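You operate a simulated robot arm through the tools that you are given. There is no shell and no other tool. Be economical: measure what you need, move in short steps, check, and stop when the job is done.

You run a simulated robot arm. Do the job below in one go: nothing can be reset, and whatever is moved stays where it is left.

JOB
Fetch the small brown carton from the top of the work bench and set it on top of the white flat carton on the top of the work bench.

The check looks at the end state, three seconds after you hand in, the way a careful person would. Anything else that was tipped, shoved, dropped, spilled or broken makes it a failure.

ROBOT AND FRAMES
A 7-joint arm with a two-finger parallel gripper, fixed in place. Base frame: the origin is at the foot of the arm, x ahead of it, y to its left, z up; the work surface is at about z = 0. Lengths are in mm, angles in degrees, forces in N, time in s.
With the tool pointing down near the work surface it reaches from about 220 to 580 mm from the base axis. Its first joint turns from -66.0 to 66.0 degrees. Payload 2.5 kg.
The TCP is the grasp point between the finger pads, 23 mm short of the fingertips. In the tool frame z runs along the fingers and y along their closing line. The gripper opens to 94 mm. The fingers are 38 mm wide and 10 mm thick; the gripper's body (54 by 96 mm) begins 39 mm behind the TCP.
Orientation is told as [roll, pitch, yaw] about the base's x, y, z axes, in that order, counted from this pose: with the fingers straight down and closing along the base's y, the tool's x points along the base's -x, its y along +y and its z along -z.

CONTROLS
- The arm moves only by the tool play_rows. Its argument "increments" is a list of rows, each a list of 7 numbers: the shift along the base's x, y, z in mm, then the turn, a rotation vector about the base's x, y, z in degrees, then the finger opening in mm, from 0 to 94. In form: [[dx, dy, dz, rx, ry, rz, fingers], ...]. A call has 1 to 20 rows; each row shifts and turns the commanded pose from where the row before left it. A row lasts 0.2 s, in which the tool goes at most 50 mm and 8.6 degrees; a call with a longer step from one row to the next is refused whole, and so is a gripper value outside its range. A pose out of reach is approached as far as the arm can. The call stops where the force on the tool passes 40 N (or 10 N more than at its start, if that is more) or the arm is blocked; 0.2 s more then pass. Each finger travels about 108 mm/s and halts on what it meets, pressing with about 23 N; the grip force reading is that of the motor and also rises with nothing between the fingers. The clock runs only during rows and for 0.2 s after the last one: add rows that do not move to give the fingers time. The reply holds the time, the measured pose of the TCP, the force on the tool along the base axes, the opening and the grip force, in the units named above and with some noise.
- Cameras (640 x 400 px; columns grow to the right, rows downward): "scene" is fixed at [107.3, -402, 537.8]; the picture's right is [0.90, -0.44, 0.00], its down [-0.30, -0.62, -0.73] and it looks along [0.32, 0.65, -0.69] (base axes); focal length 295 px, centre (320, 200). "wrist" rides on the gripper at [-39, 0, -44] in the tool frame; the picture's right is [0.00, -1.00, 0.00], its down [0.97, 0.00, -0.24] and it looks along [0.24, 0.00, 0.97] (tool axes); focal length 218 px, centre (320, 200).
- capture(camera): a new picture of that camera. The clock stands still meanwhile.
- pixel_to_xyz(camera, pixels): for up to 12 pixels [column, row] of the newest picture of that camera ("zoom" is the newest enlarged one), the place [x, y, z] in the base frame of the surface seen there, good to about 2 mm, but the place of the scene camera against the robot may be out by one fixed shift of up to 12 mm in any direction. The clock stands still meanwhile.
- enlarge(camera, box): a new picture of the part [left, top, right, bottom] of that camera's present view, enlarged. The clock stands still meanwhile.
- close_job(): hands the job in; it is judged then, once.

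Go step by step. Measure first, check grasps and placings, and put right what went wrong. The budget is 60 turns and 22 pictures, counting those below and the enlarged ones. Unless the task says otherwise, let go and move clear before handing in, and close with one line.

The tools are called by a JSON object that holds its "name" and its "arguments". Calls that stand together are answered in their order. play_rows: Moves the arm, as the interface text tells. Its arguments: {"type":"object","properties":{"increments":{"type":"array","items":{"type":"array","items":{"type":"number"}}}},"required":["increments"]} The other tools are called the same way: capture (camera) takes a picture; pixel_to_xyz (camera, pixels) gives the place of the surface under pixels of a picture; enlarge (camera, box) takes an enlarged picture of a part of a camera's view; close_job () hands the job in.

At the start:

```text
t: 0.0
ee_pos: [394.5, 115.1, 274.7]
orientation: [0.0, 0.0, 0.0]
ft_force: [-0.2, 0.5, 0.1]
opening: 94.0
gripper_force: 0.1
```

scene: 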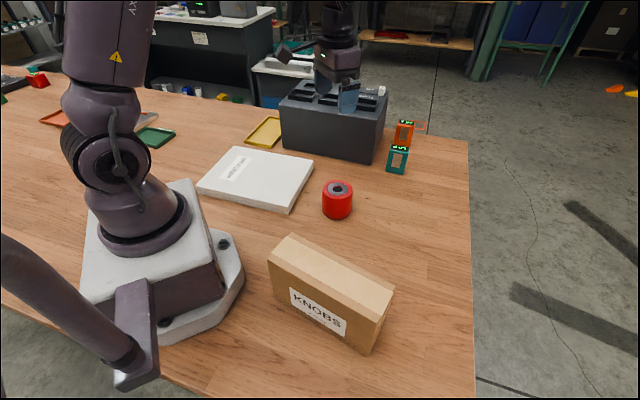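
wrist: 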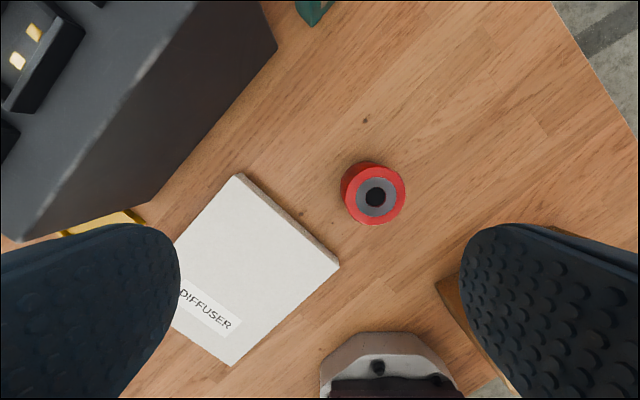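

The brown KNOBS carton is near (330,290) in the scene picture and the white flat carton near (257,178). I'll measure the corners of both first.

{"name": "pixel_to_xyz", "arguments": {"camera": "scene", "pixels": [[292, 237], [270, 257], [391, 288], [379, 318], [330, 277], [371, 350], [276, 294], [235, 149], [311, 162], [290, 211], [200, 187], [338, 188]]}}

{"name": "pixel_to_xyz", "arguments": {"camera": "wrist", "pixels": [[238, 177], [337, 266], [232, 362], [260, 260], [375, 197], [445, 285], [180, 240], [300, 330]]}}

{"name": "enlarge", "arguments": {"camera": "scene", "box": [180, 130, 420, 370]}}

```text
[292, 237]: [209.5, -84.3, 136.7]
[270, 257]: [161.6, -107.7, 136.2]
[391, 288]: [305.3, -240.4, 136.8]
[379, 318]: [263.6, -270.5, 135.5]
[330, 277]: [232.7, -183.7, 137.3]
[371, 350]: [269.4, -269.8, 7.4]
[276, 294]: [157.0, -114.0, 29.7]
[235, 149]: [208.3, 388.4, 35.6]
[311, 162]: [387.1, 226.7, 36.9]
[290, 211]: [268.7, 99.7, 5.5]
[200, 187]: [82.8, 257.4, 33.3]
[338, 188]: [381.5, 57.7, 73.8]
```

```text
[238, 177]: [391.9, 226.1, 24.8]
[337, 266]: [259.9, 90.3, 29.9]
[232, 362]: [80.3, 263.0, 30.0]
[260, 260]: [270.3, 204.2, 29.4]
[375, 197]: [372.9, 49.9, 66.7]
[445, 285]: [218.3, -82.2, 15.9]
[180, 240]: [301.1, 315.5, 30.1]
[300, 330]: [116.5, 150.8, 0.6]
```

```text
1.67 times, centred on (300, 250) of scene
```

zoom: 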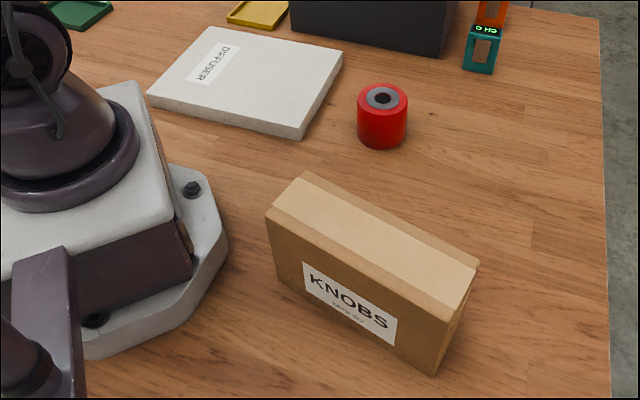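

The carton's top is about 190 x 52 mm, centred near (228,-183,130) after correcting the scene camera's shift. Its long axis lies at about -58°. The white carton's top is at z≈30, centred near (236,240). I'll move above the brown carton and turn to yaw -58.

{"name": "play_rows", "arguments": {"increments": [[-16.6, -29.8, 0.5, 0, 0, -5.8, 94], [-16.6, -29.8, 0.5, 0, 0, -5.8, 94], [-16.6, -29.8, 0.5, 0, 0, -5.8, 94], [-16.6, -29.8, 0.5, 0, 0, -5.8, 94], [-16.6, -29.8, 0.5, 0, 0, -5.8, 94], [-16.6, -29.8, 0.5, 0, 0, -5.8, 94], [-16.6, -29.8, 0.5, 0, 0, -5.8, 94], [-16.6, -29.8, 0.5, 0, 0, -5.8, 94], [-16.6, -29.8, 0.5, 0, 0, -5.8, 94], [-16.6, -29.8, 0.5, 0, 0, -5.8, 94], [0, 0, 0, 0, 0, 0, 94], [0, 0, 0, 0, 0, 0, 94]]}}

{"name": "capture", "arguments": {"camera": "wrist"}}

```text
t: 2.6
ee_pos: [225.7, -180.4, 280.4]
orientation: [0.0, 0.0, -58.0]
ft_force: [-0.5, -0.2, 0.4]
opening: 94.0
gripper_force: 0.1
```

```text
18 pictures are left
```

wrist: 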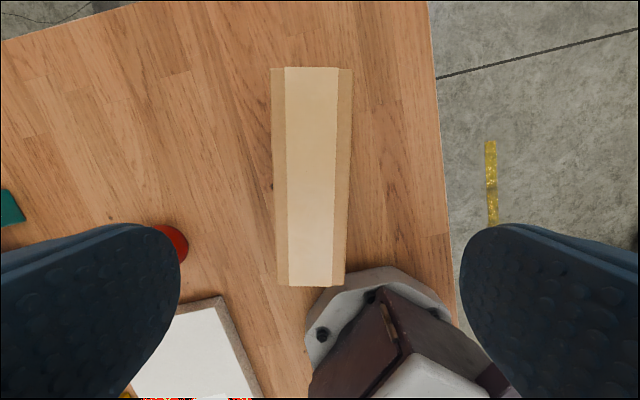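

The carton top spans roughly (272..352, 68) to (278..345, 286). I'll measure its corners with the wrist camera.

{"name": "pixel_to_xyz", "arguments": {"camera": "wrist", "pixels": [[274, 72], [350, 72], [281, 283], [343, 283], [275, 180], [346, 180], [311, 180], [400, 200]]}}

```text
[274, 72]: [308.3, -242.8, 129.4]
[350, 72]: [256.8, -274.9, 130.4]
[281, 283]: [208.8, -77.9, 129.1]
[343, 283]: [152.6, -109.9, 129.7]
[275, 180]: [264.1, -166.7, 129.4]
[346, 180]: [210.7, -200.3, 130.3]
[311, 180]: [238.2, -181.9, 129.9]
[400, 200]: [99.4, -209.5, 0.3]
```

The top centre is (231.6,-176.4,130), the long axis is at -58.3° and the width is about 63 mm, so it fits in the opening. I'll centre over it, go down to z≈104 and close.

{"name": "play_rows", "arguments": {"increments": [[5.9, 4.0, -16, 0, 0, 0, 94], [0, 0, -30, 0, 0, 0, 94], [0, 0, -30, 0, 0, 0, 94], [0, 0, -30, 0, 0, 0, 94], [0, 0, -25, 0, 0, 0, 94], [0, 0, -20, 0, 0, 0, 94], [0, 0, -15, 0, 0, 0, 94], [0, 0, -10, 0, 0, 0, 94], [0, 0, 0, 0, 0, 0, 94], [0, 0, 0, 0, 0, 0, 94]]}}

```text
t: 4.8
ee_pos: [233.4, -178.2, 104.1]
orientation: [0.0, 0.0, -58.0]
ft_force: [0.4, -0.2, -0.2]
opening: 94.2
gripper_force: 0.1
```

The TCP is at z 104 with no contact, so I'll close the fingers.

{"name": "play_rows", "arguments": {"increments": [[0, 0, 0, 0, 0, 0, 75], [0, 0, 0, 0, 0, 0, 60], [0, 0, 0, 0, 0, 0, 40], [0, 0, 0, 0, 0, 0, 40], [0, 0, 0, 0, 0, 0, 40]]}}

```text
t: 6.0
ee_pos: [233.3, -178.5, 104.5]
orientation: [0.1, 0.1, -58.0]
ft_force: [1.7, 1.0, 2.0]
opening: 70.0
gripper_force: 23.1
```

The fingers stopped at 70 mm with 23 N, so the carton is gripped. I'll lift slowly and read the weight.

{"name": "play_rows", "arguments": {"increments": [[0, 0, 5, 0, 0, 0, 40], [0, 0, 10, 0, 0, 0, 40], [0, 0, 15, 0, 0, 0, 40], [0, 0, 20, 0, 0, 0, 40], [0, 0, 0, 0, 0, 0, 40]]}}

{"name": "capture", "arguments": {"camera": "scene"}}

{"name": "capture", "arguments": {"camera": "wrist"}}

```text
t: 7.2
ee_pos: [233.7, -176.5, 155.4]
orientation: [0.0, -0.1, -58.0]
ft_force: [-0.2, -1.0, -3.7]
opening: 69.7
gripper_force: 22.6
```

```text
17 pictures are left
```

scene: 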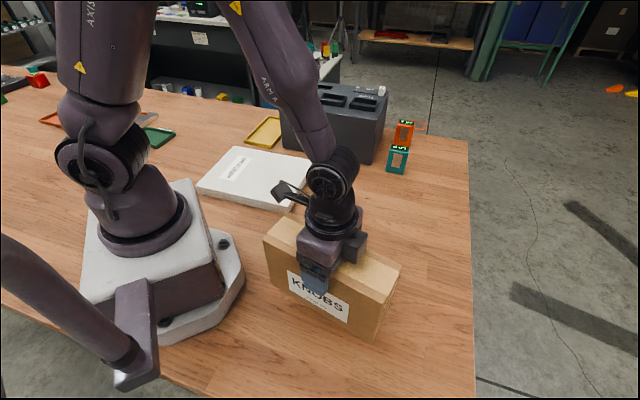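

```text
16 pictures are left
```

wrist: 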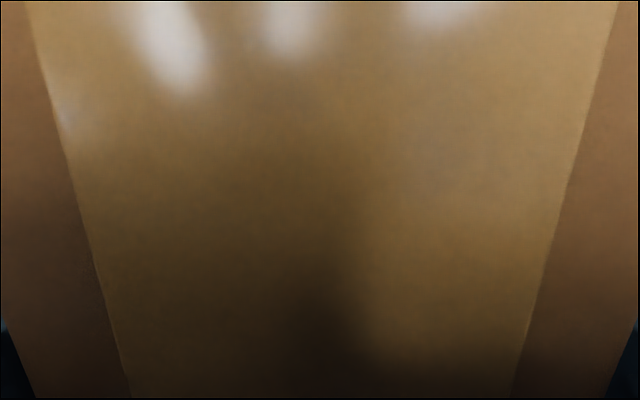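

The carton lifted level; it weighs about 0.4 kg. I'll raise it to z≈240, swing it round in an arc over the red spool to above the white carton at (236,243), and turn +14° so the long axes line up.

{"name": "play_rows", "arguments": {"increments": [[0, 0, 28, 0, 0, 0, 40], [0, 0, 30, 0, 0, 0, 40], [0, 0, 27, 0, 0, 0, 40], [33, 23.5, 0, 0, 0, 1, 40], [33, 23.5, 0, 0, 0, 1, 40], [17.5, 35, 0, 0, 0, 1, 40], [17.5, 35, 0, 0, 0, 1, 40], [5, 30, 0, 0, 0, 1, 40], [5, 30, 0, 0, 0, 1, 40], [-5, 35, 0, 0, 0, 1, 40], [-5, 35, 0, 0, 0, 1, 40], [-15, 35, 0, 0, 0, 1, 40], [-15, 35, 0, 0, 0, 1, 40], [-17.5, 30, 0, 0, 0, 1, 40], [-17.5, 30, 0, 0, 0, 1, 40], [-17, 21.5, 0, 0, 0, 1, 40], [-17, 21.5, 0, 0, 0, 1, 40], [0, 0, 0, 0, 0, 0, 40], [0, 0, 0, 0, 0, 0, 40]]}}

{"name": "capture", "arguments": {"camera": "scene"}}

```text
t: 11.2
ee_pos: [234.4, 240.2, 240.9]
orientation: [0.0, 0.0, -44.0]
ft_force: [-0.4, 0.3, -3.9]
opening: 69.9
gripper_force: 23.4
```

```text
15 pictures are left
```

scene: 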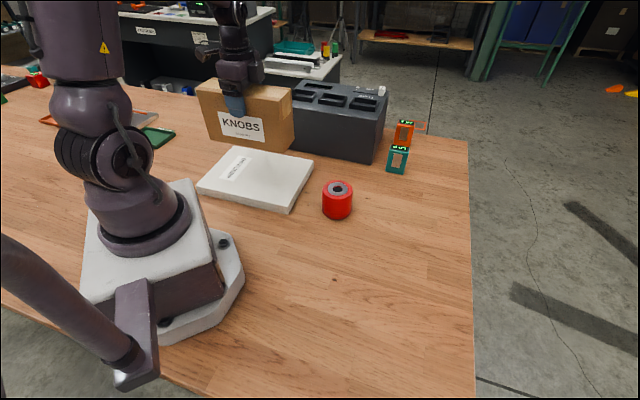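

The carton is above the white one. Before going down I'll check the clearance to the grey block (near edges around (284,147), (372,160)).

{"name": "pixel_to_xyz", "arguments": {"camera": "scene", "pixels": [[288, 145], [330, 154], [370, 163], [330, 125], [374, 135], [222, 147], [262, 148], [290, 150], [205, 190], [292, 207], [311, 160], [250, 185]]}}

```text
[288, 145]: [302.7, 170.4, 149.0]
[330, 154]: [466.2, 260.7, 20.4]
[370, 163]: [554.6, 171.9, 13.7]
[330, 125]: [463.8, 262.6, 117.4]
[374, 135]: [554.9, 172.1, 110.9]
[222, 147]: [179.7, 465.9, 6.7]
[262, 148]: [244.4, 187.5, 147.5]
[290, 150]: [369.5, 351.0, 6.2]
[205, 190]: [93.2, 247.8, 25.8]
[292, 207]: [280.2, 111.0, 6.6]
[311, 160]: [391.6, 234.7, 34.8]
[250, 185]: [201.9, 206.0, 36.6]
```

The block is more than 100 mm away from the carton. I'll lower to about 5 mm above the white top, where contact should come at TCP z≈134.

{"name": "play_rows", "arguments": {"increments": [[0, 0, -25, 0, 0, 0, 40], [0, 0, -30, 0, 0, 0, 40], [0, 0, -20, 0, 0, 0, 40], [0, 0, -15, 0, 0, 0, 40], [0, 0, -8, 0, 0, 0, 40], [0, 0, -3, 0, 0, 0, 40], [0, 0, 0, 0, 0, 0, 40], [0, 0, 0, 0, 0, 0, 40]]}}

{"name": "enlarge", "arguments": {"camera": "scene", "box": [180, 60, 340, 220]}}

```text
t: 13.0
ee_pos: [236.0, 241.2, 139.3]
orientation: [0.0, 0.0, -44.0]
ft_force: [-0.3, -0.4, -4.4]
opening: 69.8
gripper_force: 22.6
```

```text
2.50 times, centred on (260, 140) of scene
```

zoom: 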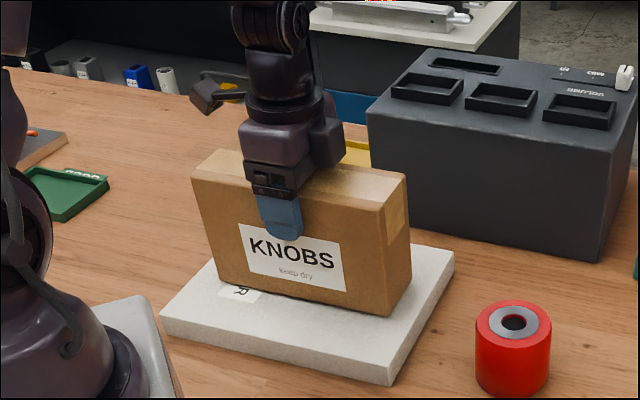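

The carton is centred and aligned just above the white carton. I'll go down in 1 mm steps and watch the force.

{"name": "play_rows", "arguments": {"increments": [[0, 0, -1, 0, 0, 0, 40], [0, 0, -1, 0, 0, 0, 40], [0, 0, -1, 0, 0, 0, 40], [0, 0, -1, 0, 0, 0, 40], [0, 0, 0, 0, 0, 0, 40]]}}

```text
t: 14.2
ee_pos: [236.8, 240.5, 134.6]
orientation: [0.0, 0.0, -44.0]
ft_force: [-4.8, -1.8, 11.2]
opening: 69.8
gripper_force: 22.6
```

The vertical force went from -4 to +11 N, so the carton is resting on the white one. I'll open the fingers and then go straight up.

{"name": "play_rows", "arguments": {"increments": [[0, 0, 0.5, 0, 0, 0, 69], [0, 0, 0, 0, 0, 0, 76], [0, 0, 0, 0, 0, 0, 84], [0, 0, 0, 0, 0, 0, 94], [0, 0, 0, 0, 0, 0, 94], [0, 0, 10, 0, 0, 0, 94], [0, 0, 20, 0, 0, 0, 94], [0, 0, 30, 0, 0, 0, 94], [0, 0, 40, 0, 0, 0, 94], [0, 0, 40, 0, 0, 0, 94], [0, 0, 0, 0, 0, 0, 94], [0, 0, 0, 0, 0, 0, 94]]}}

{"name": "capture", "arguments": {"camera": "scene"}}

{"name": "capture", "arguments": {"camera": "wrist"}}

```text
t: 16.8
ee_pos: [234.0, 239.1, 273.4]
orientation: [0.0, 0.0, -44.1]
ft_force: [0.6, 0.6, -0.6]
opening: 93.9
gripper_force: 0.2
```

```text
13 pictures are left
```

scene: 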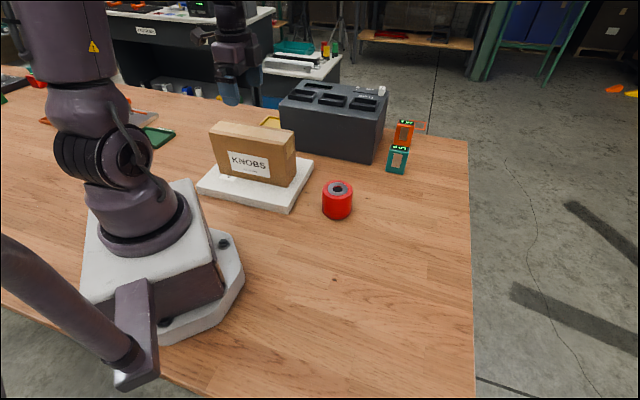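

```text
12 pictures are left
```

wrist: 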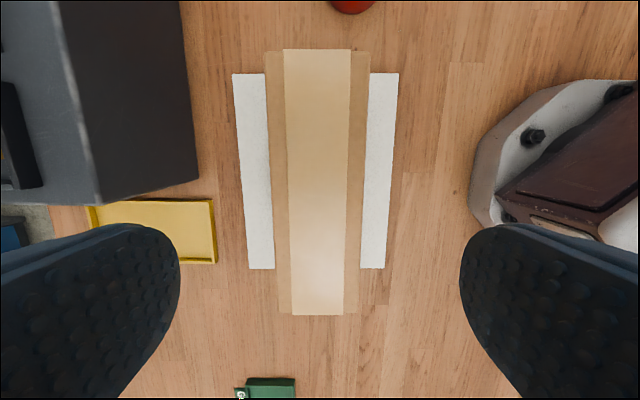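

The wrist picture shows the carton centred, with white margins at (250,170) and (380,170). In the scene picture it stands upright, everything else is where it was, and the gripper is clear. I'm handing in.

{"name": "close_job", "arguments": {}}

```text
The job is handed in.
```

The brown KNOBS carton is standing upright in the middle of the white flat carton, nothing else was disturbed, and the job is handed in.
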